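You operate a simulated robot arm through the tools that you are given. There is no shell and no other tool. Be economical: measure what you need, move in short steps, check, and stop when the job is done.

Carry out the task below with a simulated two-armed robot. There is one attempt and no reset: what you move stays moved.

Task
Hold the base plate still, screw the black cap on and slide the plate on to the landing mat.
Fine: turn the cap till it binds, slide the plate to the middle of the mat without lifting it, then lay the dunnage strip where the plate lay.
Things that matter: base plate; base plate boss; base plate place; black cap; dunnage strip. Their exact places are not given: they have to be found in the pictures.

It is judged by the outcome, as a careful person would: the job done as asked, and still so three seconds after it is handed in. It fails if anything else is knocked over, pushed out of place, dropped, spilled or broken. A push-on lid holds only when it is set on centred and level and pressed home; a screw cap is set on level and turned clockwise until tight.

Robot
Two 7-joint arms with two-finger parallel grippers on one trunk, on a base that drives. Base frame: it is fixed to the floor where the robot stands at the start and does not move with it; the origin is under the middle of the robot, x ahead of it, y to its left, z up. Readings come in mm, degrees, newtons and seconds.
The left shoulder is at the start at [70, 133, 1201], the right one opposite. With the tool pointing down near the work surface each hand reaches from about 100 to 640 mm from the robot's upright axis, wherever it stands, measured 20 degrees to its own side. Places, roughly: base plate boss [500, -500, 800]; base plate place [500, -400, 800]. Payload 1.57 kg a hand.
The TCP of each hand is the grasp point between the finger pads, 30 mm short of the fingertips. In the tool frame z runs along the fingers and y along their closing line. The gripper opens to 80 mm. The fingers are 17 mm wide and 12 mm thick; the gripper's body (40 by 82 mm) begins 80 mm behind the TCP.
Orientation is that of the tool frame in the base frame, as [roll, pitch, yaw] about the fixed x, y, z axes, in that order (R = Rz(yaw) Ry(pitch) Rx(roll)). With the fingers straight down and closing along the base's y, the tool's x points along the base's -x, its y along +y and its z along -z.

Tools
- The arms move only by the tool play_rows. It takes "left_moves", "right_moves" or both (then of equal length, played together; a hand with none holds still); each is a list of rows, each an object (a shift or turn left out is 0, a gripper value left out holds the last) with "delta_pos": the shift along the tool's x, y, z in m, a list of three; "rot": the turn, a rotation vector about the tool's x, y, z in degrees, a list of three. In form: [{"delta_pos": [tx, ty, tz], "rot": [wx, wy, wz]}, ...]. A call has 1 to 20 rows; each row is the pose to reach, as a shift and turn from the pose commanded when the call began, along the tool's axes at that moment. "left_gripper" and "right_gripper" are, for a hand that has rows, the closure, from 0 (fully open) to 1 (shut), set as the call begins (left out, the last holds). Each row takes 0.2 s and may step no farther than 50 mm and 8.6 degrees from the row before; otherwise, or with a gripper value out of range, the whole call is refused. Where a pose cannot be reached the arm comes as near as it can. A force on the tool above 40 N (or 10 N above the force at the start of the call, whichever is more), or a blocked arm, ends the call early, and 0.2 s more pass. The fingers move at their own pace (about 153 mm/s each) and stop on an object; they squeeze with about 43 N. The grip force told is the motor's: it shows also when the fingers shut on nothing. Time passes only in rows, and 0.2 s behind the last, so rows that repeat a pose let the fingers close. It gives the time, the measured TCP pose, the force on the tool (base axes), the opening and the grip force at its end, in the units of the frame above (readings bear some noise), with the torque about the TCP (base axes, N m) and any sound that the robot's microphone picked up, and new pictures: "show" is both (left out), scene, wrist or none (wrist: the cameras of the hands that moved).
- Cameras (640 x 400 px; columns grow to the right, rows downward): "scene" is now at [123.5, -38.7, 1419]; the picture's right is [-0.46, -0.89, 0.00], its down [-0.60, 0.31, -0.74] and it looks along [0.66, -0.34, -0.67] (base axes); focal length 281 px, centre (320, 200). "left" rides on the left gripper at [72, 7, -122] in its tool frame; the picture's right is [-0.09, 1.00, 0.00], its down [-0.84, -0.08, -0.54] and it looks along [-0.54, -0.05, 0.84] (tool axes); focal length 238 px, centre (320, 200). "right" rides on the right gripper at [72, -7, -122] in its tool frame; the picture's right is [0.09, 1.00, 0.00], its down [-0.84, 0.08, -0.54] and it looks along [-0.54, 0.05, 0.84] (tool axes); focal length 238 px, centre (320, 200).
- lift_body(by): slides the trunk up (or, below 0, down) by that many mm; the arms and the scene camera ride with it, the base frame stays. It gives what a move gives, with no picture.
- drive_base(legs): drives the robot by 1 to 6 legs, each [ahead, left, turn to the left] in mm, mm and degrees, along the robot's own axes; the way and the turn of a leg run together, so that a leg with both is an arc; at most 1500 mm and 180 degrees a leg. The arms and the cameras ride along, it lands a little off, and it stops where it bumps. It gives what a move gives, and a new picture of the scene camera.
- turn_head(pan, tilt): turns the head with the scene camera to pan (to the left, within 86 degrees either way) and tilt (down, from -29 to 69), counted from straight ahead of the robot. It gives what a move gives, and a new picture of the scene camera.
- locate(camera, pixels): for up to 12 pixels [column, row] of the newest picture of that camera ("zoom" is the newest enlarged one), the place [x, y, z] in the base frame of the surface seen there, good to about 2 mm. It takes no simulated time.
- zoom(camera, box): a new picture of the part [left, top, right, bottom] of that camera's present view, enlarged. It takes no simulated time.
- job_done(): hands the job in; it is judged then, once.

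Work in short steps. Measure before you move; look again where a grasp or a placing could have gone wrong, and mend it. You have 80 turns and 260 pictures in all, those below and enlarged ones among them. Open the grippers and draw the arms clear of the work before you hand the job in, unless the task says otherwise; then end with one line.

The tools are called after "Call:" as name(argument=value, ...) on one line, values as JSON. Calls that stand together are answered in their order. play_rows: Moves the arms, as the interface text tells. Its arguments: {"type":"object","properties":{"left_moves":{"type":"array"},"left_gripper":{"type":"number"},"right_moves":{"type":"array"},"right_gripper":{"type":"number"},"show":{"type":"string","enum":["both","scene","wrist","none"]}},"required":[]} The other tools are called the same way: lift_body (by) slides the trunk up or down; drive_base (legs) drives the base; turn_head (pan, tilt) turns the head that bears the scene camera; locate (camera, pixels) gives the place of the surface under pixels of a picture; zoom (camera, box) takes an enlarged picture of a part of a camera's view; job_done () hands the job in.

At the start:

```text
time_s: 0.0
left_eef_pos: [437.9, -9.4, 1133.5]
left_orientation: [-180.0, 0.0, -179.9]
left_force: [0.1, -0.3, 0.2]
left_ft_torque: [-0.04, 0.01, -0.01]
left_opening: 79.8
left_finger_force: 0.0
right_eef_pos: [355.1, -405.7, 1140.3]
right_orientation: [-180.0, 0.1, 180.0]
right_force: [0.3, 0.2, 0.9]
right_ft_torque: [0.01, -0.01, -0.02]
right_opening: 80.1
right_finger_force: 0.0
trunk travel left (down, up): [-775.0, 165.0]
robot x, y, heading: [-5.3, 0.6, -0.1]
head pan, tilt: [-27.5, 42.2]
```

scene: 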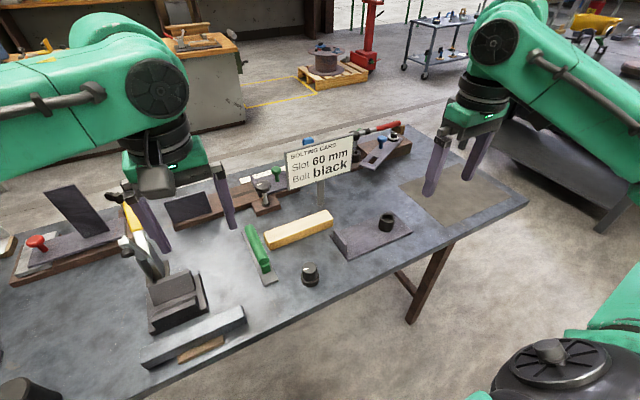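
right: 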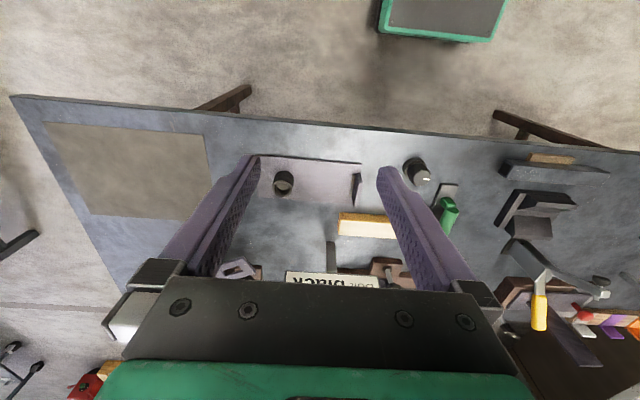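
left: 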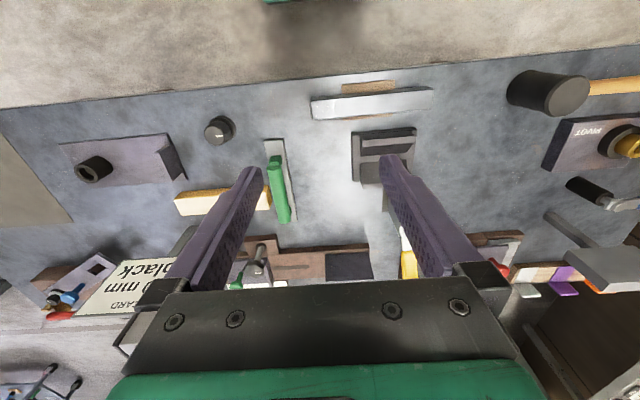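

The plate with its black boss is near (375,235), the cap near (310,273), the wooden strip near (300,229), and the mat near (450,195). I enlarge that part to measure it.

Call:
zoom(camera="scene", box=[230, 140, 540, 330])

Call:
zoom(camera="right", box=[230, 130, 470, 280])

Call:
zoom(camera="left", box=[0, 90, 320, 290])

Call:
locate(camera="scene", pixels=[[386, 218], [310, 267], [266, 236], [331, 214], [333, 226], [348, 258], [411, 231], [390, 212], [402, 186], [498, 178], [528, 197], [443, 232]])

```text
2.06 times, centred on (385, 235) of scene
```

zoom: 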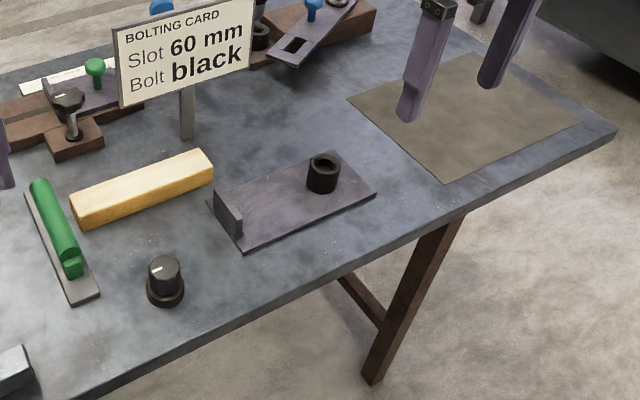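

```text
2.67 times, centred on (350, 205) of right
```

zoom: 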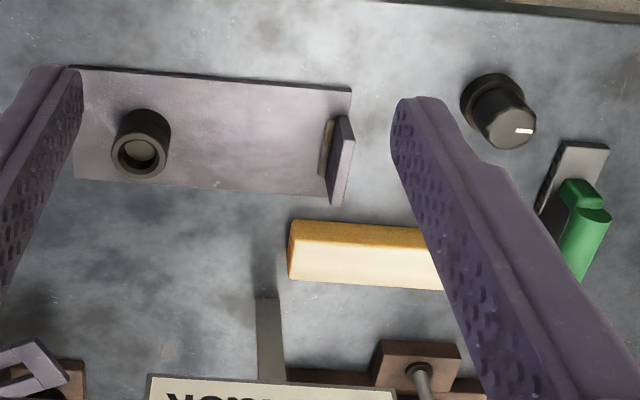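

```text
2.00 times, centred on (160, 190) of left
```

zoom: 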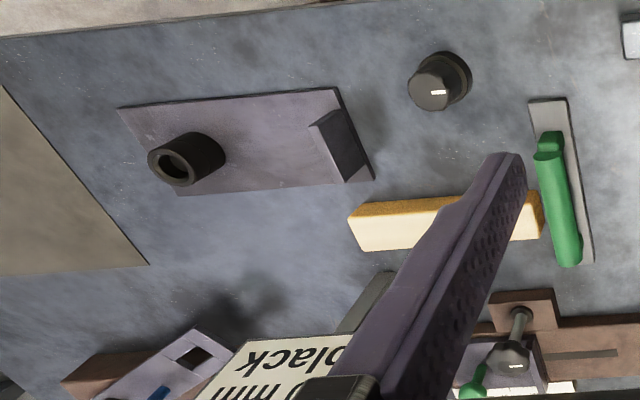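

```text
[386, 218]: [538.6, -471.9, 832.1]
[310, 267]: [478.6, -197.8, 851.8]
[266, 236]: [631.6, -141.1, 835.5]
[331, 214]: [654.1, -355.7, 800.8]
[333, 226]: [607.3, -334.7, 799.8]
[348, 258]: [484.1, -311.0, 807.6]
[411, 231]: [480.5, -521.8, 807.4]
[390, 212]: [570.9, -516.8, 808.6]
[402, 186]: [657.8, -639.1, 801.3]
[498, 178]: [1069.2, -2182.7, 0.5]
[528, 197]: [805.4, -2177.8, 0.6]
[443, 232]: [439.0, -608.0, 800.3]
```

I locate plate corners, boss, lug, cap and strip in the enlarged left picture, and mat corners from the scene.

Call:
locate(camera="zoom", pixels=[[122, 109], [335, 91], [370, 179], [181, 193], [157, 158], [190, 168], [312, 126], [343, 180], [434, 91], [452, 60], [352, 222], [540, 205]])

Call:
locate(camera="right", pixels=[[46, 124], [202, 136], [207, 160], [90, 213], [180, 218], [339, 215], [339, 234], [398, 219], [394, 236], [420, 180], [408, 165], [283, 188]])

Call:
zoom(camera="left", box=[60, 105, 250, 224])

```text
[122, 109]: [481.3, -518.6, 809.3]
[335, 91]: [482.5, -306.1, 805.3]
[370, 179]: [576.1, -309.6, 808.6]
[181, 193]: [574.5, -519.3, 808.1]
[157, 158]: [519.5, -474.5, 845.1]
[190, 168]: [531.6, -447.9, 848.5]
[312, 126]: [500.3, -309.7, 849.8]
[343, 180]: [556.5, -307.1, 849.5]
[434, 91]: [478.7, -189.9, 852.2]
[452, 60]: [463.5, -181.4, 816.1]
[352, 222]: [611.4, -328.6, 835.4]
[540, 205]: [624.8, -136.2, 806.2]
```

```text
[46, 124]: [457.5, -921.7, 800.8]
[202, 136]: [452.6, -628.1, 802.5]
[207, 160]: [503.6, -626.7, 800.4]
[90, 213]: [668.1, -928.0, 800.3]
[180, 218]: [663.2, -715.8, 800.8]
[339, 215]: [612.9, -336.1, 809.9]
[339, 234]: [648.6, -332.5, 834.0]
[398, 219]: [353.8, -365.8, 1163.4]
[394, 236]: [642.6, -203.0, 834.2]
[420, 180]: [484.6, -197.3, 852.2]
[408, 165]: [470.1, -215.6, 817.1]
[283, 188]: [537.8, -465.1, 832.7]
```

```text
3.36 times, centred on (155, 164) of left
```

zoom: 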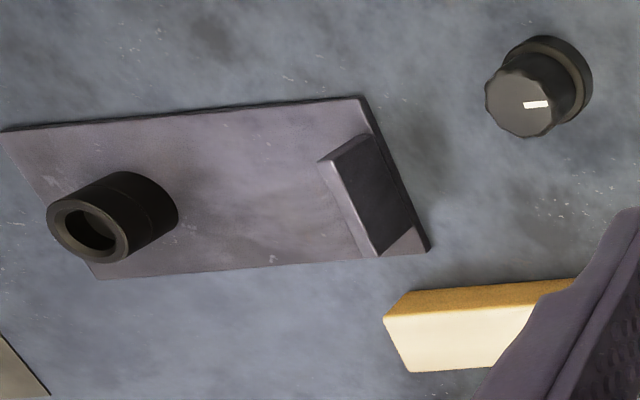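

Plate spans x 481–576, y −519…−306, boss near (528,−464), upright lug at y≈−310 (top 850), cap near (478,−197), strip centre near (630,−240). The boss is out of reach, so I drive right by 250 mm first to take the cap with the right hand.

Call:
drive_base(legs=[[0, -250, 0]])

```text
time_s: 1.8
left_eef_pos: [437.8, -258.4, 1132.9]
left_orientation: [-179.8, 0.0, -179.6]
left_force: [-0.7, 0.0, 0.2]
left_ft_torque: [-0.02, 0.0, -0.01]
left_opening: 80.0
left_finger_force: 0.1
right_eef_pos: [357.3, -655.7, 1139.1]
right_orientation: [-179.9, 0.0, -179.8]
right_force: [0.1, 0.8, 0.1]
right_ft_torque: [-0.05, -0.02, 0.0]
right_opening: 80.1
right_finger_force: 0.1
trunk travel left (down, up): [-775.0, 165.0]
robot x, y, heading: [1.9, -255.1, 0.3]
head pan, tilt: [-27.5, 42.2]
```

scene: 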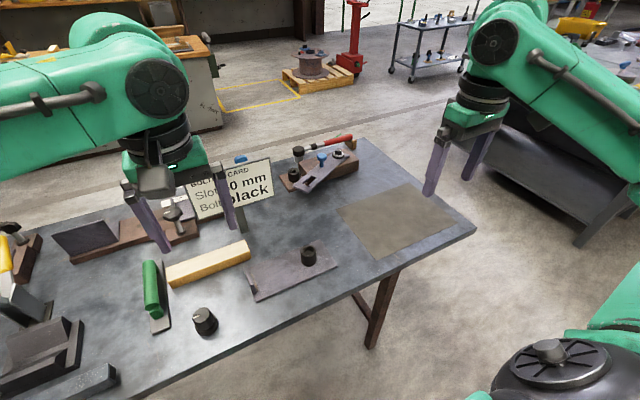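

Right hand must cross to the cap, so I move the left hand aside by 220 mm and then bring the right hand high above the cap.

Call:
play_rows(left_moves=[{"delta_pos": [0, 0.045, 0]}, {"delta_pos": [0, 0.09, 0]}, {"delta_pos": [0, 0.135, 0]}, {"delta_pos": [0, 0.18, 0]}, {"delta_pos": [0, 0.22, 0]}, {"delta_pos": [0, 0.22, 0]}, {"delta_pos": [0, 0.22, 0]}, {"delta_pos": [0, 0.22, 0]}, {"delta_pos": [0, 0.22, 0]}, {"delta_pos": [0, 0.22, 0]}, {"delta_pos": [0, 0.22, 0]}, {"delta_pos": [0, 0.22, 0]}], right_moves=[{"delta_pos": [-0.01, 0.035, 0.0]}, {"delta_pos": [-0.02, 0.075, 0.0]}, {"delta_pos": [-0.03, 0.115, 0.0]}, {"delta_pos": [-0.04, 0.155, 0.01]}, {"delta_pos": [-0.05, 0.195, 0.02]}, {"delta_pos": [-0.06, 0.235, 0.035]}, {"delta_pos": [-0.07, 0.275, 0.05]}, {"delta_pos": [-0.08, 0.315, 0.065]}, {"delta_pos": [-0.09, 0.355, 0.08]}, {"delta_pos": [-0.1, 0.395, 0.095]}, {"delta_pos": [-0.11, 0.43, 0.11]}, {"delta_pos": [-0.12, 0.459, 0.13]}])

Call:
locate(camera="right", pixels=[[320, 140]])

```text
time_s: 4.4
left_eef_pos: [438.9, -40.8, 1135.0]
left_orientation: [180.0, 0.0, -179.6]
left_force: [0.2, -0.4, 0.3]
left_ft_torque: [0.02, 0.01, 0.02]
left_opening: 80.1
left_finger_force: 0.1
right_eef_pos: [420.2, -306.7, 1030.5]
right_orientation: [180.0, 0.0, -180.0]
right_force: [0.0, 0.4, 0.5]
right_ft_torque: [0.01, -0.01, -0.01]
right_opening: 80.0
right_finger_force: 0.1
right hand out of reach, approached as far as the arm can: row 9, 10, 11, 12
trunk travel left (down, up): [-775.0, 165.0]
robot x, y, heading: [-0.2, -247.8, 0.3]
head pan, tilt: [-27.5, 42.2]
```

scene: 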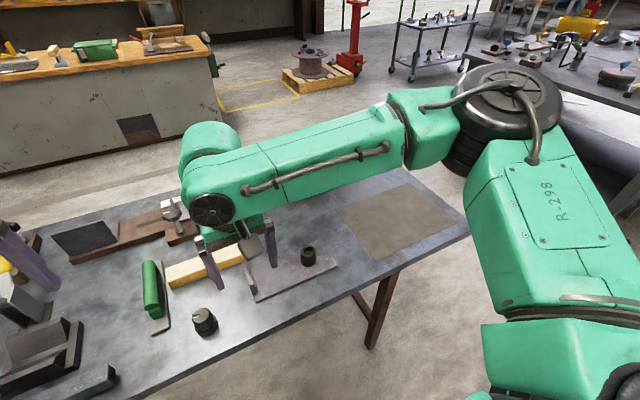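
right: 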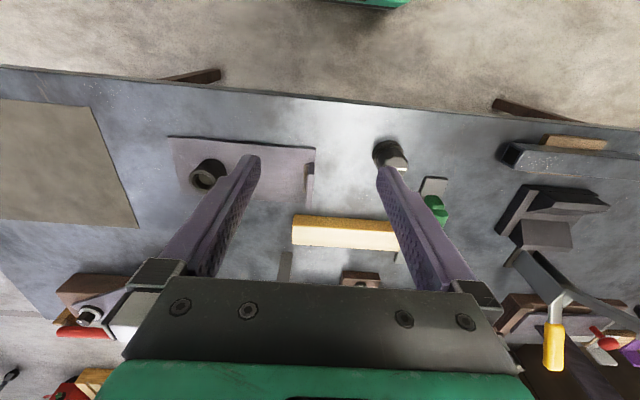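
left: 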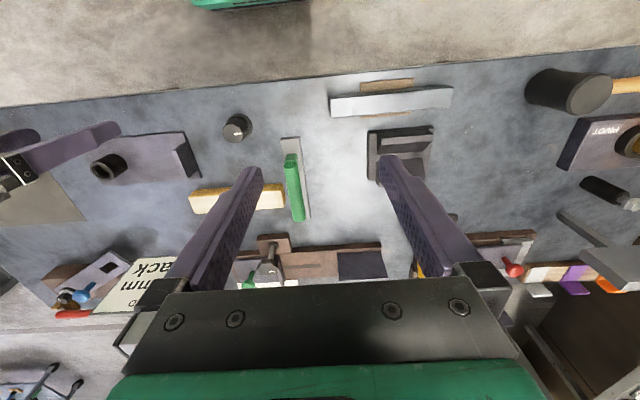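

```text
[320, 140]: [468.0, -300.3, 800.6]
```

The right hand can't reach that far across, so I drive 130 mm back to the left.

Call:
drive_base(legs=[[0, 130, 0]])

Call:
zoom(camera="right", box=[240, 90, 400, 190])

```text
time_s: 5.7
left_eef_pos: [437.8, 87.5, 1135.2]
left_orientation: [179.9, -0.1, -179.7]
left_force: [-0.2, -0.4, -0.5]
left_ft_torque: [0.03, 0.0, 0.02]
left_opening: 80.0
left_finger_force: 0.1
right_eef_pos: [419.1, -176.9, 1029.9]
right_orientation: [179.8, -0.1, -179.9]
right_force: [0.0, -0.1, -0.3]
right_ft_torque: [0.02, -0.02, 0.01]
right_opening: 80.0
right_finger_force: 0.1
trunk travel left (down, up): [-775.0, 165.0]
robot x, y, heading: [0.6, -119.7, 0.2]
head pan, tilt: [-27.5, 42.2]
```

scene: 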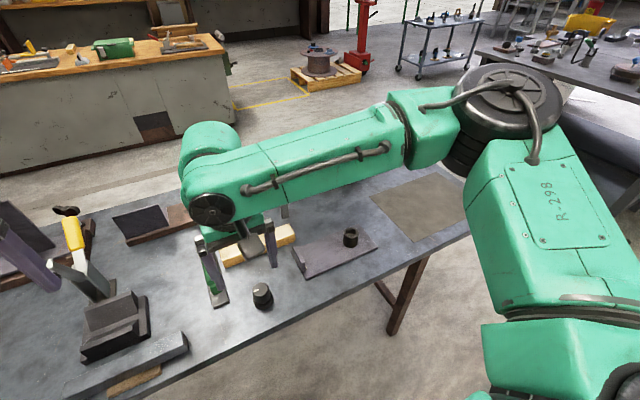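

```text
4.00 times, centred on (320, 140) of right
```

zoom: 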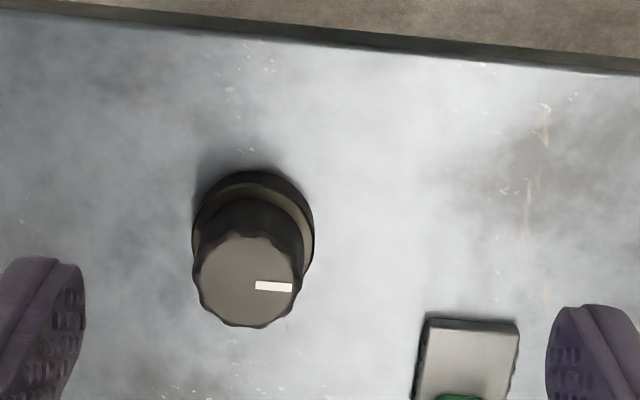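

The cap is in clear view; I measure its knob edges and flange edges in the enlarged picture.

Call:
locate(camera="zoom", pixels=[[198, 275], [300, 275], [248, 238], [248, 322], [248, 280], [198, 215], [311, 215], [254, 175], [440, 322], [515, 325], [275, 190], [258, 212]])

```text
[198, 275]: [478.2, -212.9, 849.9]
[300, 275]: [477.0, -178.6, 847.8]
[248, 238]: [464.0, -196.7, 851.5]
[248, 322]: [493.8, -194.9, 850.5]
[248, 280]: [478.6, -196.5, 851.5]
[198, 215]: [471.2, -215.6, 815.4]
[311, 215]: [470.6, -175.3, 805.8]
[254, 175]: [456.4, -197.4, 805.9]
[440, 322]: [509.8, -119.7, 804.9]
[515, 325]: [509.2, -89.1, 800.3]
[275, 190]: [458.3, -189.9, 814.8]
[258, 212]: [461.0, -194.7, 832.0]
```

Cap centre (478.5,−196), knob Ø34 top 851, flange Ø44 top 816. I move over it and down to TCP z≈890, keeping the tips above the knob.

Call:
play_rows(right_moves=[{"delta_pos": [-0.03, -0.01, 0.02]}, {"delta_pos": [-0.0594, -0.0193, 0.04]}, {"delta_pos": [-0.0594, -0.0193, 0.08]}, {"delta_pos": [-0.0594, -0.0193, 0.115]}, {"delta_pos": [-0.0594, -0.0193, 0.135]}, {"delta_pos": [-0.0594, -0.0193, 0.135]}], right_gripper=0, show="wrist")

```text
time_s: 7.1
left_eef_pos: [437.4, 90.3, 1136.8]
left_orientation: [-179.9, 0.0, -179.8]
left_force: [-1.3, -0.1, -1.0]
left_ft_torque: [0.03, 0.02, -0.01]
left_opening: 80.3
left_finger_force: 0.0
right_eef_pos: [446.4, -235.2, 922.3]
right_orientation: [179.9, 0.0, -179.9]
right_force: [-0.2, 0.3, 0.4]
right_ft_torque: [0.02, -0.01, 0.0]
right_opening: 80.1
right_finger_force: 0.0
right hand out of reach, approached as far as the arm can: row 1, 2, 3, 4, 5, 6
trunk travel left (down, up): [-775.0, 165.0]
robot x, y, heading: [0.8, -121.3, 0.3]
head pan, tilt: [-27.5, 42.2]
```

right: 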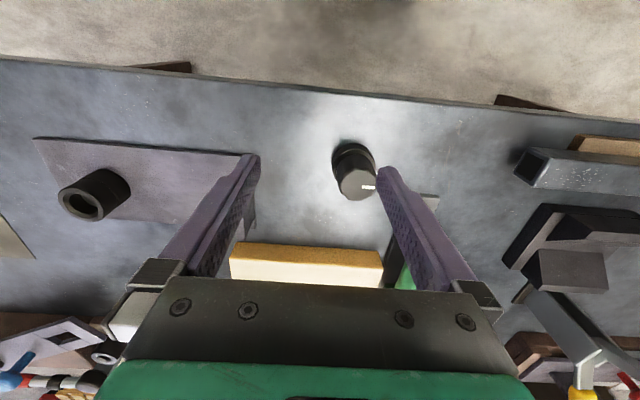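

Still short of reach; it needs to be about 20° to the right side. I lift the right hand and drive 130 mm further left.

Call:
play_rows(right_moves=[{"delta_pos": [0.01, 0, -0.05]}, {"delta_pos": [0.01, 0, -0.09]}], show="none")

Call:
drive_base(legs=[[0, 130, 0]])

```text
refused: row 1 steps farther than a row can; nothing moved
```

```text
time_s: 8.4
left_eef_pos: [438.0, 214.9, 1135.2]
left_orientation: [179.9, 0.0, -179.9]
left_force: [-0.4, 0.6, -0.3]
left_ft_torque: [0.02, 0.0, -0.01]
left_opening: 80.0
left_finger_force: 0.1
right_eef_pos: [446.0, -108.3, 922.1]
right_orientation: [179.8, 0.1, 179.9]
right_force: [-1.6, 0.0, 0.0]
right_ft_torque: [0.0, -0.02, 0.02]
right_opening: 79.9
right_finger_force: 0.0
trunk travel left (down, up): [-775.0, 165.0]
robot x, y, heading: [-1.4, 7.8, 0.1]
head pan, tilt: [-27.5, 42.2]
```

scene: 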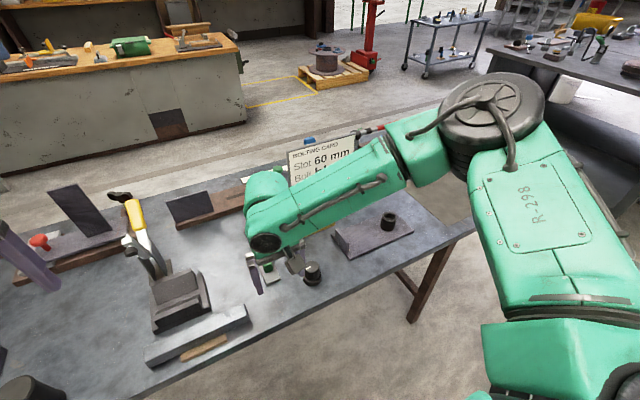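

Drive passed clear over everything. Now I move over the cap from (446,−108,922).

Call:
play_rows(right_moves=[{"delta_pos": [-0.01, -0.04, 0]}, {"delta_pos": [-0.025, -0.08, 0]}, {"delta_pos": [-0.0325, -0.0879, 0.02]}, {"delta_pos": [-0.0325, -0.0879, 0.03]}, {"delta_pos": [-0.0325, -0.0879, 0.03]}], show="wrist")

Call:
locate(camera="right", pixels=[[320, 190]])

```text
time_s: 9.6
left_eef_pos: [436.8, 217.0, 1134.2]
left_orientation: [179.9, 0.0, -179.9]
left_force: [-0.2, 0.0, -0.7]
left_ft_torque: [0.01, -0.01, 0.0]
left_opening: 80.1
left_finger_force: 0.0
right_eef_pos: [478.8, -196.7, 891.3]
right_orientation: [179.9, 0.1, 179.9]
right_force: [0.6, 0.2, -0.6]
right_ft_torque: [-0.01, -0.01, 0.03]
right_opening: 80.2
right_finger_force: 0.1
trunk travel left (down, up): [-775.0, 165.0]
robot x, y, heading: [0.2, 5.8, -0.3]
head pan, tilt: [-27.5, 42.2]
```

right: 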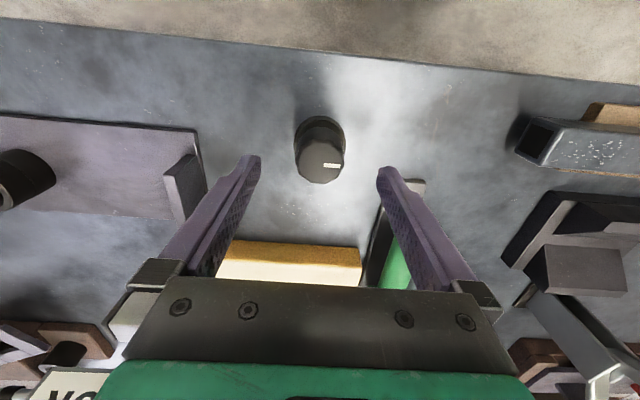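

```text
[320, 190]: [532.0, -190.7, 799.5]
```

Centred over the cap with clear space on both sides. I go down 42 mm so the tips stop just above the flange.

Call:
play_rows(right_moves=[{"delta_pos": [0, 0.0005, 0.02]}, {"delta_pos": [0, 0.0005, 0.042]}, {"delta_pos": [0, 0.0005, 0.042]}], show="none")

Call:
play_rows(right_moves=[{}, {}, {}, {}], right_gripper=1, show="wrist")

```text
time_s: 10.4
left_eef_pos: [438.3, 216.5, 1134.4]
left_orientation: [-180.0, 0.0, -179.9]
left_force: [-0.1, 0.4, 0.1]
left_ft_torque: [0.01, 0.01, 0.04]
left_opening: 80.1
left_finger_force: 0.1
right_eef_pos: [470.0, -201.6, 858.6]
right_orientation: [179.8, 0.1, -179.9]
right_force: [0.0, -0.5, -0.6]
right_ft_torque: [0.02, -0.01, 0.01]
right_opening: 79.6
right_finger_force: 0.1
right hand out of reach, approached as far as the arm can: row 2, 3
trunk travel left (down, up): [-775.0, 165.0]
robot x, y, heading: [1.3, 8.9, -0.2]
head pan, tilt: [-27.5, 42.2]
```

```text
time_s: 11.4
left_eef_pos: [437.3, 218.7, 1135.6]
left_orientation: [-179.9, 0.0, -179.9]
left_force: [0.3, 0.5, -0.2]
left_ft_torque: [0.01, 0.02, -0.02]
left_opening: 80.1
left_finger_force: 0.1
right_eef_pos: [467.9, -199.5, 859.1]
right_orientation: [179.9, 0.1, 180.0]
right_force: [-4.7, 4.3, -2.4]
right_ft_torque: [0.21, 0.25, 0.07]
right_opening: 34.6
right_finger_force: 41.9
trunk travel left (down, up): [-775.0, 165.0]
robot x, y, heading: [3.3, 1.2, 0.0]
head pan, tilt: [-27.5, 42.2]
```

right: 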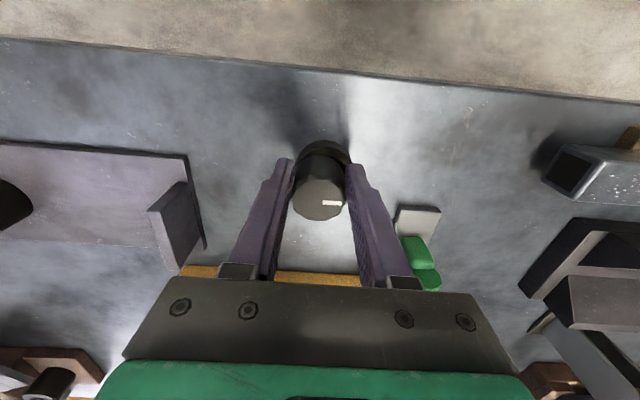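

Reach ended 10 mm short at this trunk height, so the grip is off centre. I open, rise, and lower the trunk for better reach.

Call:
play_rows(right_moves=[{}, {}, {}], right_gripper=0, show="none")

Call:
play_rows(right_moves=[{"delta_pos": [0, 0, -0.045]}, {"delta_pos": [0, 0, -0.09]}, {"delta_pos": [0, 0, -0.135]}, {"delta_pos": [0, 0, -0.18]}, {"delta_pos": [0, 0, -0.18]}], show="none")

Call:
lift_body(by=-120)

Call:
zoom(camera="right", box=[240, 90, 400, 190])

```text
time_s: 12.2
left_eef_pos: [438.1, 217.2, 1135.4]
left_orientation: [-180.0, -0.1, -179.9]
left_force: [0.0, 0.2, -1.1]
left_ft_torque: [0.01, 0.04, -0.01]
left_opening: 80.3
left_finger_force: 0.1
right_eef_pos: [468.6, -202.1, 859.0]
right_orientation: [179.8, 0.1, 180.0]
right_force: [-0.5, -0.5, 0.5]
right_ft_torque: [-0.02, -0.03, -0.01]
right_opening: 80.1
right_finger_force: 0.0
trunk travel left (down, up): [-775.0, 165.0]
robot x, y, heading: [-3.3, 7.0, 0.2]
head pan, tilt: [-27.5, 42.2]
```

```text
time_s: 13.4
left_eef_pos: [438.6, 217.3, 1134.6]
left_orientation: [180.0, -0.1, -179.8]
left_force: [0.1, 0.0, -0.3]
left_ft_torque: [-0.02, 0.03, 0.01]
left_opening: 79.9
left_finger_force: 0.1
right_eef_pos: [468.4, -200.6, 1039.4]
right_orientation: [179.9, 0.0, -179.9]
right_force: [-0.3, 0.8, -0.4]
right_ft_torque: [-0.02, -0.01, 0.0]
right_opening: 79.6
right_finger_force: 0.1
trunk travel left (down, up): [-775.0, 165.0]
robot x, y, heading: [-1.4, 9.0, -0.0]
head pan, tilt: [-27.5, 42.2]
```

```text
time_s: 14.9
left_eef_pos: [437.5, 216.8, 1014.0]
left_orientation: [180.0, 0.0, -179.9]
left_force: [0.3, 1.2, 0.2]
left_ft_torque: [-0.03, 0.02, -0.01]
left_opening: 80.2
left_finger_force: 0.1
right_eef_pos: [467.0, -199.7, 919.5]
right_orientation: [180.0, 0.2, 180.0]
right_force: [0.9, -0.3, -0.1]
right_ft_torque: [-0.01, -0.03, -0.01]
right_opening: 79.9
right_finger_force: 0.1
trunk travel left (down, up): [-655.0, 285.0]
robot x, y, heading: [-1.6, 7.7, 0.1]
head pan, tilt: [-27.5, 42.2]
```

```text
4.00 times, centred on (320, 140) of right
```

zoom: 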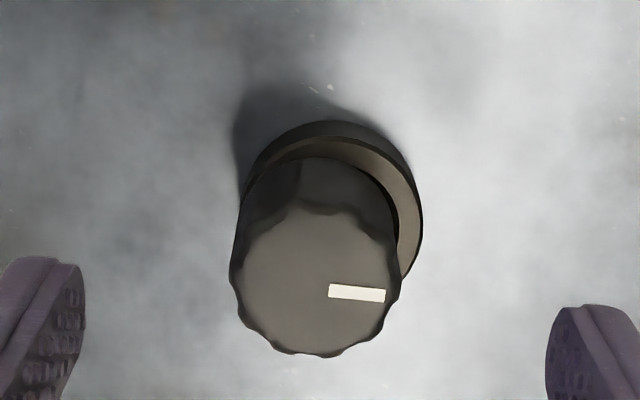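

Relocating the knob after the squeeze.

Call:
locate(camera="zoom", pixels=[[236, 275], [395, 275], [316, 218], [316, 350], [316, 285]])

```text
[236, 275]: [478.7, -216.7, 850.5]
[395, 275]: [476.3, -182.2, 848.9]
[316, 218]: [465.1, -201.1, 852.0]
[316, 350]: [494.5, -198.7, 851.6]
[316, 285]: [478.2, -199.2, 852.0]
```

Knob now at (479,−199.4). I move over and down to TCP z 849, before closing.

Call:
play_rows(right_moves=[{"delta_pos": [-0.0115, 0.0005, 0.01]}, {"delta_pos": [-0.0115, 0.0005, 0.03]}, {"delta_pos": [-0.0115, 0.0005, 0.055]}, {"delta_pos": [-0.0115, 0.0005, 0.07]}, {"delta_pos": [-0.0115, 0.0005, 0.07]}], show="wrist")

```text
time_s: 16.1
left_eef_pos: [437.5, 217.6, 1014.9]
left_orientation: [-179.9, 0.0, -179.9]
left_force: [0.5, 0.3, 0.6]
left_ft_torque: [0.02, -0.01, -0.02]
left_opening: 79.9
left_finger_force: 0.1
right_eef_pos: [479.7, -199.2, 852.0]
right_orientation: [179.9, 0.0, 180.0]
right_force: [-0.2, 0.8, -0.3]
right_ft_torque: [-0.02, 0.01, 0.01]
right_opening: 80.0
right_finger_force: 0.1
trunk travel left (down, up): [-655.0, 285.0]
robot x, y, heading: [4.2, 6.3, -0.1]
head pan, tilt: [-27.5, 42.2]
```

right: 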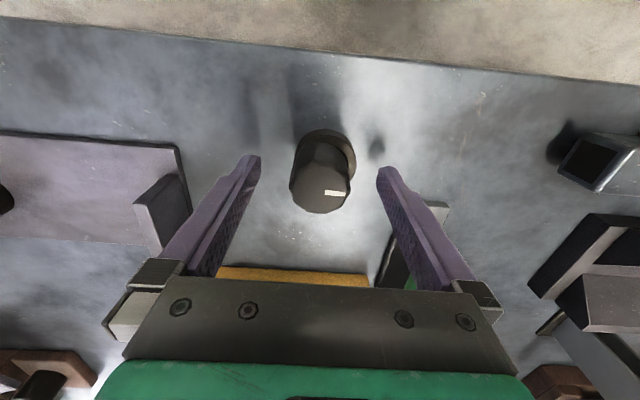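

Well centred at z 852; 3 mm lower, then close.

Call:
play_rows(right_moves=[{"delta_pos": [0, 0, 0.002]}, {"delta_pos": [0, 0, 0.003]}], show="none")

Call:
play_rows(right_moves=[{}, {}, {}, {}], right_gripper=1, show="none")

Call:
play_rows(right_moves=[{"delta_pos": [0, 0, -0.03]}, {"delta_pos": [0, 0, -0.07]}, {"delta_pos": [0, 0, -0.11]}, {"delta_pos": [0, 0, -0.15]}, {"delta_pos": [0, 0, -0.15]}], show="wrist")

```text
time_s: 16.7
left_eef_pos: [439.1, 216.3, 1016.3]
left_orientation: [180.0, 0.0, -179.9]
left_force: [0.8, 0.5, -0.6]
left_ft_torque: [-0.02, -0.01, 0.01]
left_opening: 80.1
left_finger_force: 0.0
right_eef_pos: [479.4, -199.2, 846.8]
right_orientation: [180.0, 0.1, -179.9]
right_force: [1.2, -1.0, 0.1]
right_ft_torque: [0.02, -0.01, 0.03]
right_opening: 80.0
right_finger_force: 0.1
trunk travel left (down, up): [-655.0, 285.0]
robot x, y, heading: [0.8, 6.5, 0.1]
head pan, tilt: [-27.5, 42.2]
```

```text
time_s: 17.7
left_eef_pos: [437.8, 217.6, 1014.8]
left_orientation: [179.9, 0.0, -179.9]
left_force: [0.0, -0.4, 0.1]
left_ft_torque: [0.0, 0.02, -0.04]
left_opening: 80.1
left_finger_force: 0.0
right_eef_pos: [479.9, -199.7, 847.1]
right_orientation: [179.8, 0.0, 180.0]
right_force: [0.1, 0.2, -0.6]
right_ft_torque: [-0.02, 0.05, -0.02]
right_opening: 36.8
right_finger_force: 42.7
trunk travel left (down, up): [-655.0, 285.0]
robot x, y, heading: [0.4, 4.6, 0.1]
head pan, tilt: [-27.5, 42.2]
```

```text
time_s: 18.9
left_eef_pos: [438.4, 218.1, 1014.7]
left_orientation: [-179.9, 0.0, -179.9]
left_force: [0.0, 0.1, -1.3]
left_ft_torque: [-0.01, 0.02, -0.01]
left_opening: 79.9
left_finger_force: 0.0
right_eef_pos: [480.8, -199.3, 999.2]
right_orientation: [-180.0, 0.0, 179.9]
right_force: [0.2, 0.4, -0.2]
right_ft_torque: [0.03, 0.01, 0.01]
right_opening: 36.6
right_finger_force: 43.4
trunk travel left (down, up): [-655.0, 285.0]
robot x, y, heading: [1.0, 8.0, -0.2]
head pan, tilt: [-27.5, 42.2]
```

right: 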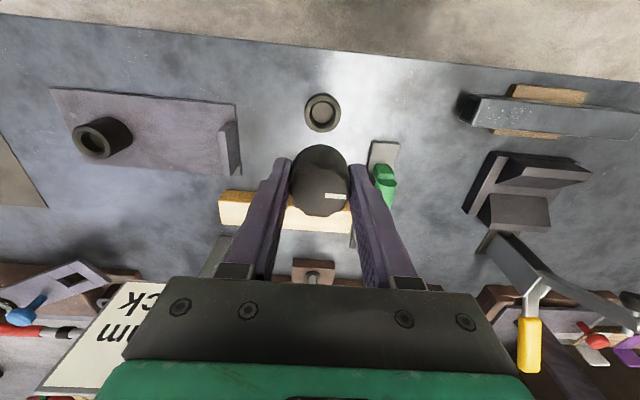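

Lifted the knob; a ring stays on the table at (322,112), so the "flange" is a separate piece. I look closer at both.

Call:
zoom(camera="right", box=[50, 80, 370, 280])

Call:
zoom(camera="scene", box=[240, 160, 440, 285])

Call:
locate(camera="right", pixels=[[322, 112], [306, 110], [310, 110], [338, 112], [322, 97], [322, 129], [89, 142], [75, 140], [105, 140], [91, 124], [91, 155]])

```text
2.00 times, centred on (210, 180) of right
```

zoom: 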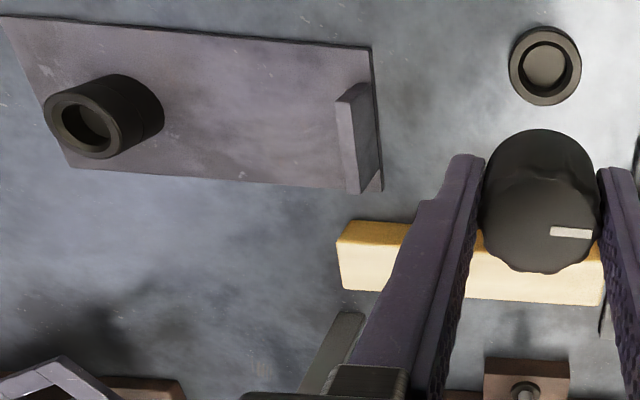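

```text
3.20 times, centred on (340, 222) of scene
```

zoom: 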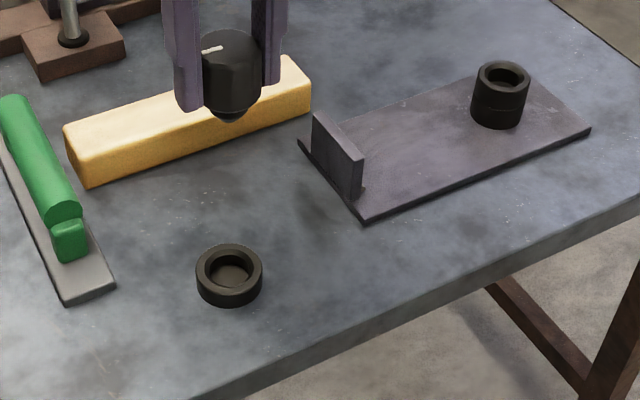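

```text
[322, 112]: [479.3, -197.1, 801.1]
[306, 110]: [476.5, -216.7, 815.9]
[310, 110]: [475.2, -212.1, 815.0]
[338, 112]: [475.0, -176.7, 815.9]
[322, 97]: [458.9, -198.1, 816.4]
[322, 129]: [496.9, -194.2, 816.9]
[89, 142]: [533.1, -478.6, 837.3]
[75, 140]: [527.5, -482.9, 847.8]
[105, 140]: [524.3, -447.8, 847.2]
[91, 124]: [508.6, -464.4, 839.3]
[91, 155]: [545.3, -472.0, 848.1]
```

The cap has a small spigot at its bottom that sat in a holder ring; it will go into the bore of the boss. I look closely at the spigot.

Call:
zoom(camera="scene", box=[290, 160, 340, 205])

Call:
locate(camera="scene", pixels=[[311, 197], [306, 192], [320, 190], [312, 180], [312, 192], [312, 174]])

Call:
locate(camera="right", pixels=[[85, 142], [91, 142], [97, 142], [101, 140], [80, 142], [91, 134], [91, 130], [91, 150], [314, 112], [330, 112], [322, 104], [322, 121]])

```text
8.89 times, centred on (315, 182) of scene
```

zoom: 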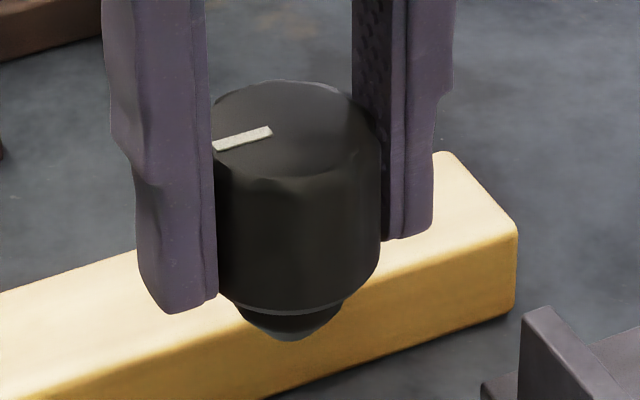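

```text
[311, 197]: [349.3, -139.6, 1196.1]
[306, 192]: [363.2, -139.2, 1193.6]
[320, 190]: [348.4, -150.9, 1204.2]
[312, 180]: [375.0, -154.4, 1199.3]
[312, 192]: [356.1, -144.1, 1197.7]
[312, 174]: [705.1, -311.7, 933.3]
```

```text
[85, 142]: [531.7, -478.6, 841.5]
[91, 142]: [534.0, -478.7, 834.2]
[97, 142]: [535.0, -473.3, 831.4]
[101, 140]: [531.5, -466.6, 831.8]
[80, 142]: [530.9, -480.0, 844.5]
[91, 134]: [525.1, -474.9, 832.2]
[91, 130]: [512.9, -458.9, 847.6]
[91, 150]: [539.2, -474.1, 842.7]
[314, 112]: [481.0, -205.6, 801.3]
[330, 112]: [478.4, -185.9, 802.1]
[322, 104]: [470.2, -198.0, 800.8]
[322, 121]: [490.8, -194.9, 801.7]
```

Boss centre is about (527.5,−465.3), bore floor ≈832. I check the heights of the sign and the table's near edge before driving with the cap held.

Call:
turn_head(pan=-20, tilt=50)

Call:
locate(camera="right", pixels=[[160, 285], [130, 290], [300, 40], [100, 25], [530, 340], [540, 280]])

```text
time_s: 19.6
left_eef_pos: [438.1, 216.9, 1015.4]
left_orientation: [180.0, 0.0, -179.9]
left_force: [0.3, 0.9, -0.1]
left_ft_torque: [0.03, 0.02, -0.01]
left_opening: 80.1
left_finger_force: 0.1
right_eef_pos: [481.1, -199.6, 997.6]
right_orientation: [179.9, 0.1, -180.0]
right_force: [0.2, -0.2, -0.7]
right_ft_torque: [0.05, 0.05, 0.04]
right_opening: 36.4
right_finger_force: 43.7
trunk travel left (down, up): [-655.0, 285.0]
robot x, y, heading: [2.3, 3.1, 0.1]
head pan, tilt: [-20.0, 50.0]
```

scene: 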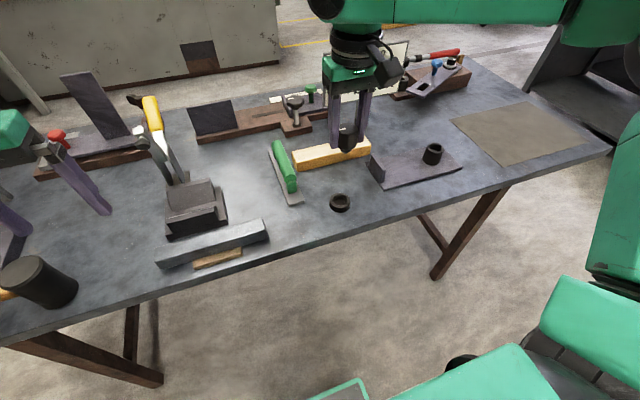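

```text
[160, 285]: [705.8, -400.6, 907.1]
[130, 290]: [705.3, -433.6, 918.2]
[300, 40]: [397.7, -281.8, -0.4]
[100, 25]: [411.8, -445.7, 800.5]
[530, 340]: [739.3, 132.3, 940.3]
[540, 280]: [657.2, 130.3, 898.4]
```

Call:
locate(camera="scene", pixels=[[350, 384], [365, 395], [430, 280], [440, 365], [433, 147], [424, 152], [442, 152]])

```text
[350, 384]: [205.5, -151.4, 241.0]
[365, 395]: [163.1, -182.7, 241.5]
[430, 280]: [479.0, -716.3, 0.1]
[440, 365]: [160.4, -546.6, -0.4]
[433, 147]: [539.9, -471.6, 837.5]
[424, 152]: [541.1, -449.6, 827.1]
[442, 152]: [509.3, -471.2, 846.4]
```

The base front is at x≈215 and the table edge at 410, so there is room ahead. I drive ahead 80 and right 390, with the hands high.

Call:
drive_base(legs=[[0, -390, 0], [80, 0, 0]])

Call:
zoom(camera="left", box=[0, 60, 400, 310])

Call:
zoom(camera="right", box=[200, 60, 600, 310])

```text
time_s: 22.7
left_eef_pos: [517.1, -181.3, 1016.0]
left_orientation: [-179.9, 0.1, 179.8]
left_force: [0.0, -0.2, -0.4]
left_ft_torque: [0.0, -0.01, -0.01]
left_opening: 79.9
left_finger_force: 0.1
right_eef_pos: [557.8, -597.5, 999.2]
right_orientation: [179.9, 0.0, 179.6]
right_force: [0.8, -0.5, -0.6]
right_ft_torque: [0.01, 0.0, 0.0]
right_opening: 36.7
right_finger_force: 43.0
trunk travel left (down, up): [-655.0, 285.0]
robot x, y, heading: [75.9, -390.7, -0.4]
head pan, tilt: [-20.0, 50.0]
```

scene: 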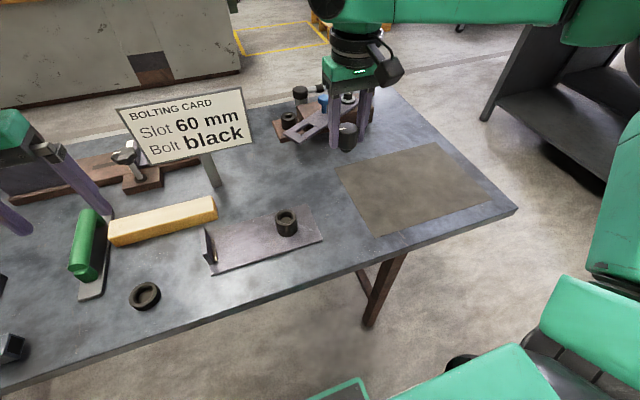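

```text
1.60 times, centred on (200, 185) of left
```

zoom: 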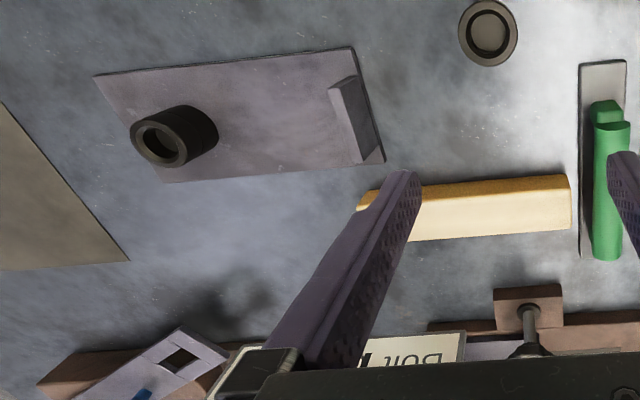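

```text
1.60 times, centred on (400, 185) of right
```

zoom: 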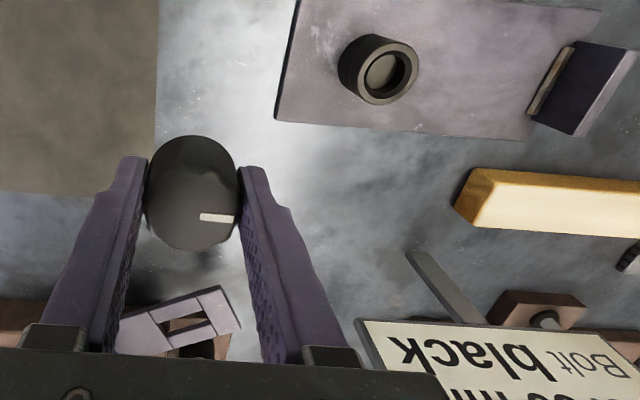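

Measuring boss rim from the right zoom and the mat corners from the scene.

Call:
locate(camera="zoom", pixels=[[358, 72], [416, 66], [387, 41], [380, 102], [362, 88], [413, 52], [596, 45], [570, 40], [537, 123], [545, 95]])

Call:
locate(camera="scene", pixels=[[338, 166], [431, 145], [490, 200], [377, 235], [355, 200], [430, 219]])

Call:
locate(camera="left", pixels=[[207, 114], [222, 109], [231, 160], [242, 156], [220, 139], [82, 150], [118, 155]])

```text
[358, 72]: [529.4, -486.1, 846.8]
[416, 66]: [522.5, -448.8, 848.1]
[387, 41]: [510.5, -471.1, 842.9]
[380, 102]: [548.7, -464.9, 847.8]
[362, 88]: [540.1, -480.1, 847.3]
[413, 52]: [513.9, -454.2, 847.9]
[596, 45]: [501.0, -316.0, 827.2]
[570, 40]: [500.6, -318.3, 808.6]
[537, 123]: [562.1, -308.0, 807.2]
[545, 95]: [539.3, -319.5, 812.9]
```

```text
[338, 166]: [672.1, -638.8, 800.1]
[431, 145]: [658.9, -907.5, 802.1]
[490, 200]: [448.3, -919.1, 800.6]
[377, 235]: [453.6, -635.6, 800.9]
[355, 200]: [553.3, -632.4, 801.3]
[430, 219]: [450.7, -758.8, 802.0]
```

```text
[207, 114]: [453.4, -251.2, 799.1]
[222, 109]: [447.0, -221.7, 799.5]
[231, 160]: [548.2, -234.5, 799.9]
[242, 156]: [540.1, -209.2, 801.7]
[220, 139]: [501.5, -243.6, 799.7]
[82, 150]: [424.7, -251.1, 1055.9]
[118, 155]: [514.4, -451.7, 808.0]
```

Boss ≈(528,−467); mat x 451–668, y −632…−920, centre ≈(560,−776); lug x 500–558, y −319…−308, top 850. I bring the left hand over the lug with opening along y.

Call:
play_rows(left_moves=[{"delta_pos": [-0.005, -0.045, 0]}, {"delta_pos": [-0.012, -0.09, 0]}, {"delta_pos": [-0.012, -0.132, 0.015]}, {"delta_pos": [-0.012, -0.132, 0.06]}, {"delta_pos": [-0.012, -0.132, 0.1]}, {"delta_pos": [-0.012, -0.132, 0.116]}, {"delta_pos": [-0.012, -0.132, 0.116]}], left_gripper=0)

```text
time_s: 24.3
left_eef_pos: [528.3, -312.4, 898.9]
left_orientation: [-180.0, 0.0, 179.8]
left_force: [-1.0, -0.1, 0.3]
left_ft_torque: [0.04, 0.0, -0.02]
left_opening: 80.1
left_finger_force: 0.0
right_eef_pos: [558.4, -597.1, 998.7]
right_orientation: [180.0, 0.1, 179.8]
right_force: [-0.5, -0.3, 0.0]
right_ft_torque: [0.0, -0.01, -0.03]
right_opening: 36.6
right_finger_force: 43.1
trunk travel left (down, up): [-655.0, 285.0]
robot x, y, heading: [81.0, -390.5, -0.5]
head pan, tilt: [-20.0, 50.0]
```

scene: 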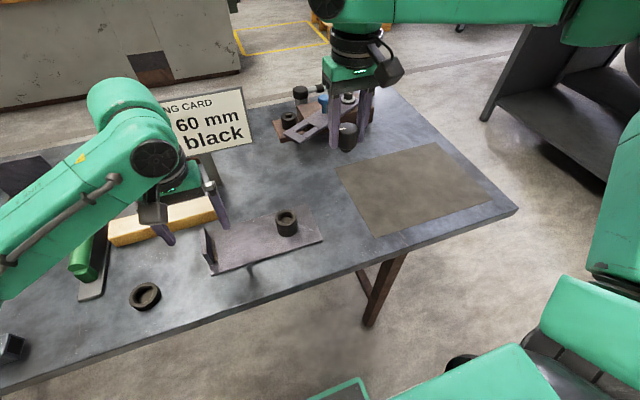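
left: 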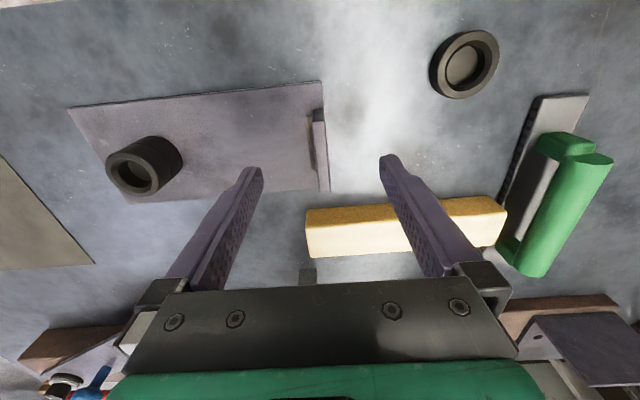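

The lug at (318,150) lies centred between the fingers. I descend 54 mm and check.

Call:
play_rows(left_moves=[{"delta_pos": [-0.0005, -0.001, 0.025]}, {"delta_pos": [-0.0005, -0.001, 0.045]}, {"delta_pos": [-0.0005, -0.001, 0.054]}, {"delta_pos": [-0.0005, -0.001, 0.054]}], show="wrist")

```text
time_s: 25.3
left_eef_pos: [531.3, -313.4, 845.3]
left_orientation: [180.0, 0.0, 179.9]
left_force: [-0.2, 0.3, 0.0]
left_ft_torque: [-0.02, -0.01, 0.0]
left_opening: 80.2
left_finger_force: 0.2
right_eef_pos: [557.8, -597.5, 997.5]
right_orientation: [180.0, 0.1, 179.7]
right_force: [-0.1, -0.5, -0.1]
right_ft_torque: [-0.02, 0.02, 0.01]
right_opening: 36.8
right_finger_force: 43.5
trunk travel left (down, up): [-655.0, 285.0]
robot x, y, heading: [78.8, -390.2, -0.2]
head pan, tilt: [-20.0, 50.0]
```

left: 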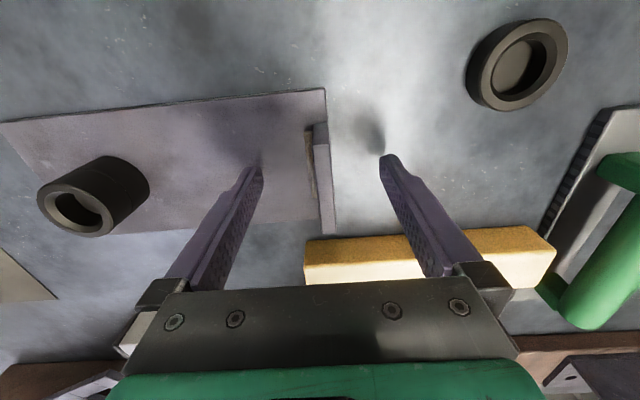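

Lug is centred; I close the left hand on it, gently holding position.

Call:
play_rows(left_moves=[{}, {}, {}, {}], left_gripper=1, show="wrist")

Call:
locate(camera="left", pixels=[[62, 197], [85, 232], [112, 212], [88, 194], [100, 227], [70, 225]])

```text
time_s: 26.3
left_eef_pos: [530.9, -314.1, 845.4]
left_orientation: [180.0, -0.1, 179.8]
left_force: [-0.6, 2.7, -0.5]
left_ft_torque: [0.19, -0.12, 0.28]
left_opening: 9.9
left_finger_force: 28.0
right_eef_pos: [558.1, -596.2, 998.7]
right_orientation: [-180.0, 0.1, 179.7]
right_force: [-0.7, 1.0, -0.2]
right_ft_torque: [-0.01, -0.05, 0.0]
right_opening: 36.7
right_finger_force: 43.2
trunk travel left (down, up): [-655.0, 285.0]
robot x, y, heading: [78.6, -391.4, -0.4]
head pan, tilt: [-20.0, 50.0]
```

left: 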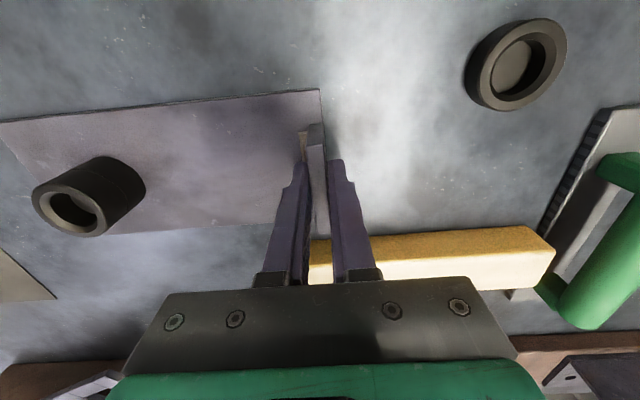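

```text
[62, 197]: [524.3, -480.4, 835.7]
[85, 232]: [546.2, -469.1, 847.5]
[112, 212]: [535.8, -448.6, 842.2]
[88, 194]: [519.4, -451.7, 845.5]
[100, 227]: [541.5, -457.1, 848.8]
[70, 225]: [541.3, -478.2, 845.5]
```

Plate held by the lug (opening 9.9). I bring the right hand near the boss, slightly behind it, to measure the boss centre closely.

Call:
play_rows(right_moves=[{"delta_pos": [0.03, 0.03, 0.0]}, {"delta_pos": [0.06, 0.055, 0.01]}, {"delta_pos": [0.088, 0.07, 0.03]}, {"delta_pos": [0.098, 0.1, 0.05]}, {"delta_pos": [0.098, 0.115, 0.068]}, {"delta_pos": [0.098, 0.115, 0.068]}], show="wrist")

Call:
zoom(camera="right", box=[240, 120, 480, 270])

```text
time_s: 27.7
left_eef_pos: [530.9, -313.8, 845.1]
left_orientation: [-180.0, -0.1, 179.8]
left_force: [0.1, 1.4, 0.0]
left_ft_torque: [0.19, -0.24, 0.26]
left_opening: 9.8
left_finger_force: 27.9
right_eef_pos: [461.6, -482.8, 929.5]
right_orientation: [179.9, 0.2, 179.7]
right_force: [0.1, -0.6, -0.3]
right_ft_torque: [0.01, 0.01, 0.0]
right_opening: 36.7
right_finger_force: 43.0
trunk travel left (down, up): [-655.0, 285.0]
robot x, y, heading: [81.2, -389.6, -0.2]
head pan, tilt: [-20.0, 50.0]
```

right: 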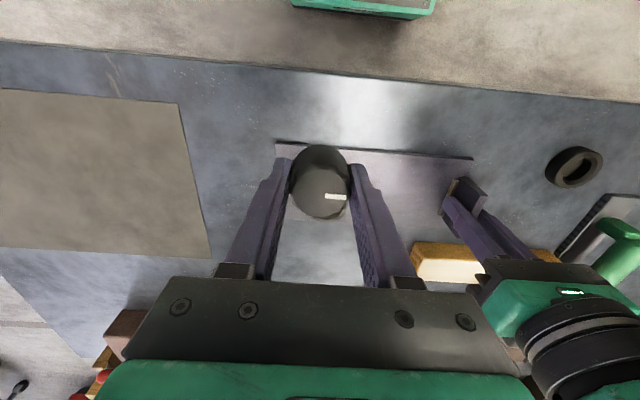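

```text
2.67 times, centred on (360, 195) of right
```

zoom: 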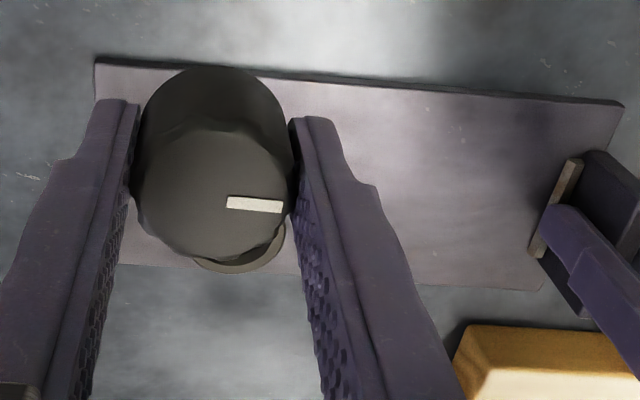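

The boss is hidden beneath the cap; from farther ahead it would show above it. I move 110 mm forward at the same height (spigot bottom ≈885, over boss 848).

Call:
play_rows(right_moves=[{"delta_pos": [-0.04, 0.005, 0.0]}, {"delta_pos": [-0.08, 0.01, 0.0]}, {"delta_pos": [-0.12, 0.0155, 0.0]}, {"delta_pos": [-0.12, 0.0155, 0.0]}], show="none")

Call:
zoom(camera="right", box=[240, 60, 400, 160])

```text
time_s: 28.7
left_eef_pos: [529.5, -313.3, 844.2]
left_orientation: [180.0, 0.0, 179.8]
left_force: [2.7, 1.4, 0.5]
left_ft_torque: [0.22, 0.6, 0.01]
left_opening: 9.7
left_finger_force: 28.4
right_eef_pos: [561.1, -489.0, 932.7]
right_orientation: [179.8, 0.1, 179.7]
right_force: [-0.2, -0.1, 0.2]
right_ft_torque: [-0.01, -0.01, 0.0]
right_opening: 36.7
right_finger_force: 42.3
right hand out of reach, approached as far as the arm can: row 3, 4
trunk travel left (down, up): [-655.0, 285.0]
robot x, y, heading: [79.6, -387.1, -0.4]
head pan, tilt: [-20.0, 50.0]
```

```text
4.00 times, centred on (320, 110) of right
```

zoom: 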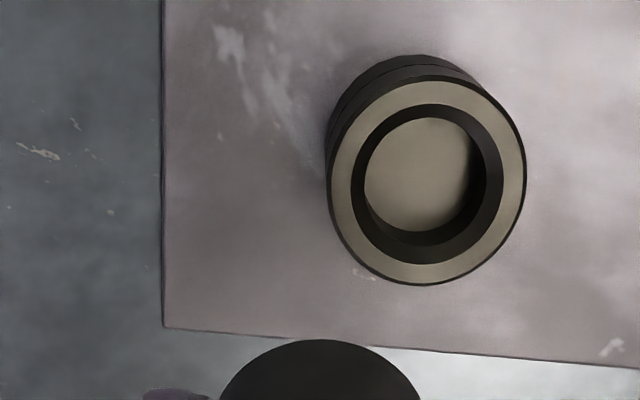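

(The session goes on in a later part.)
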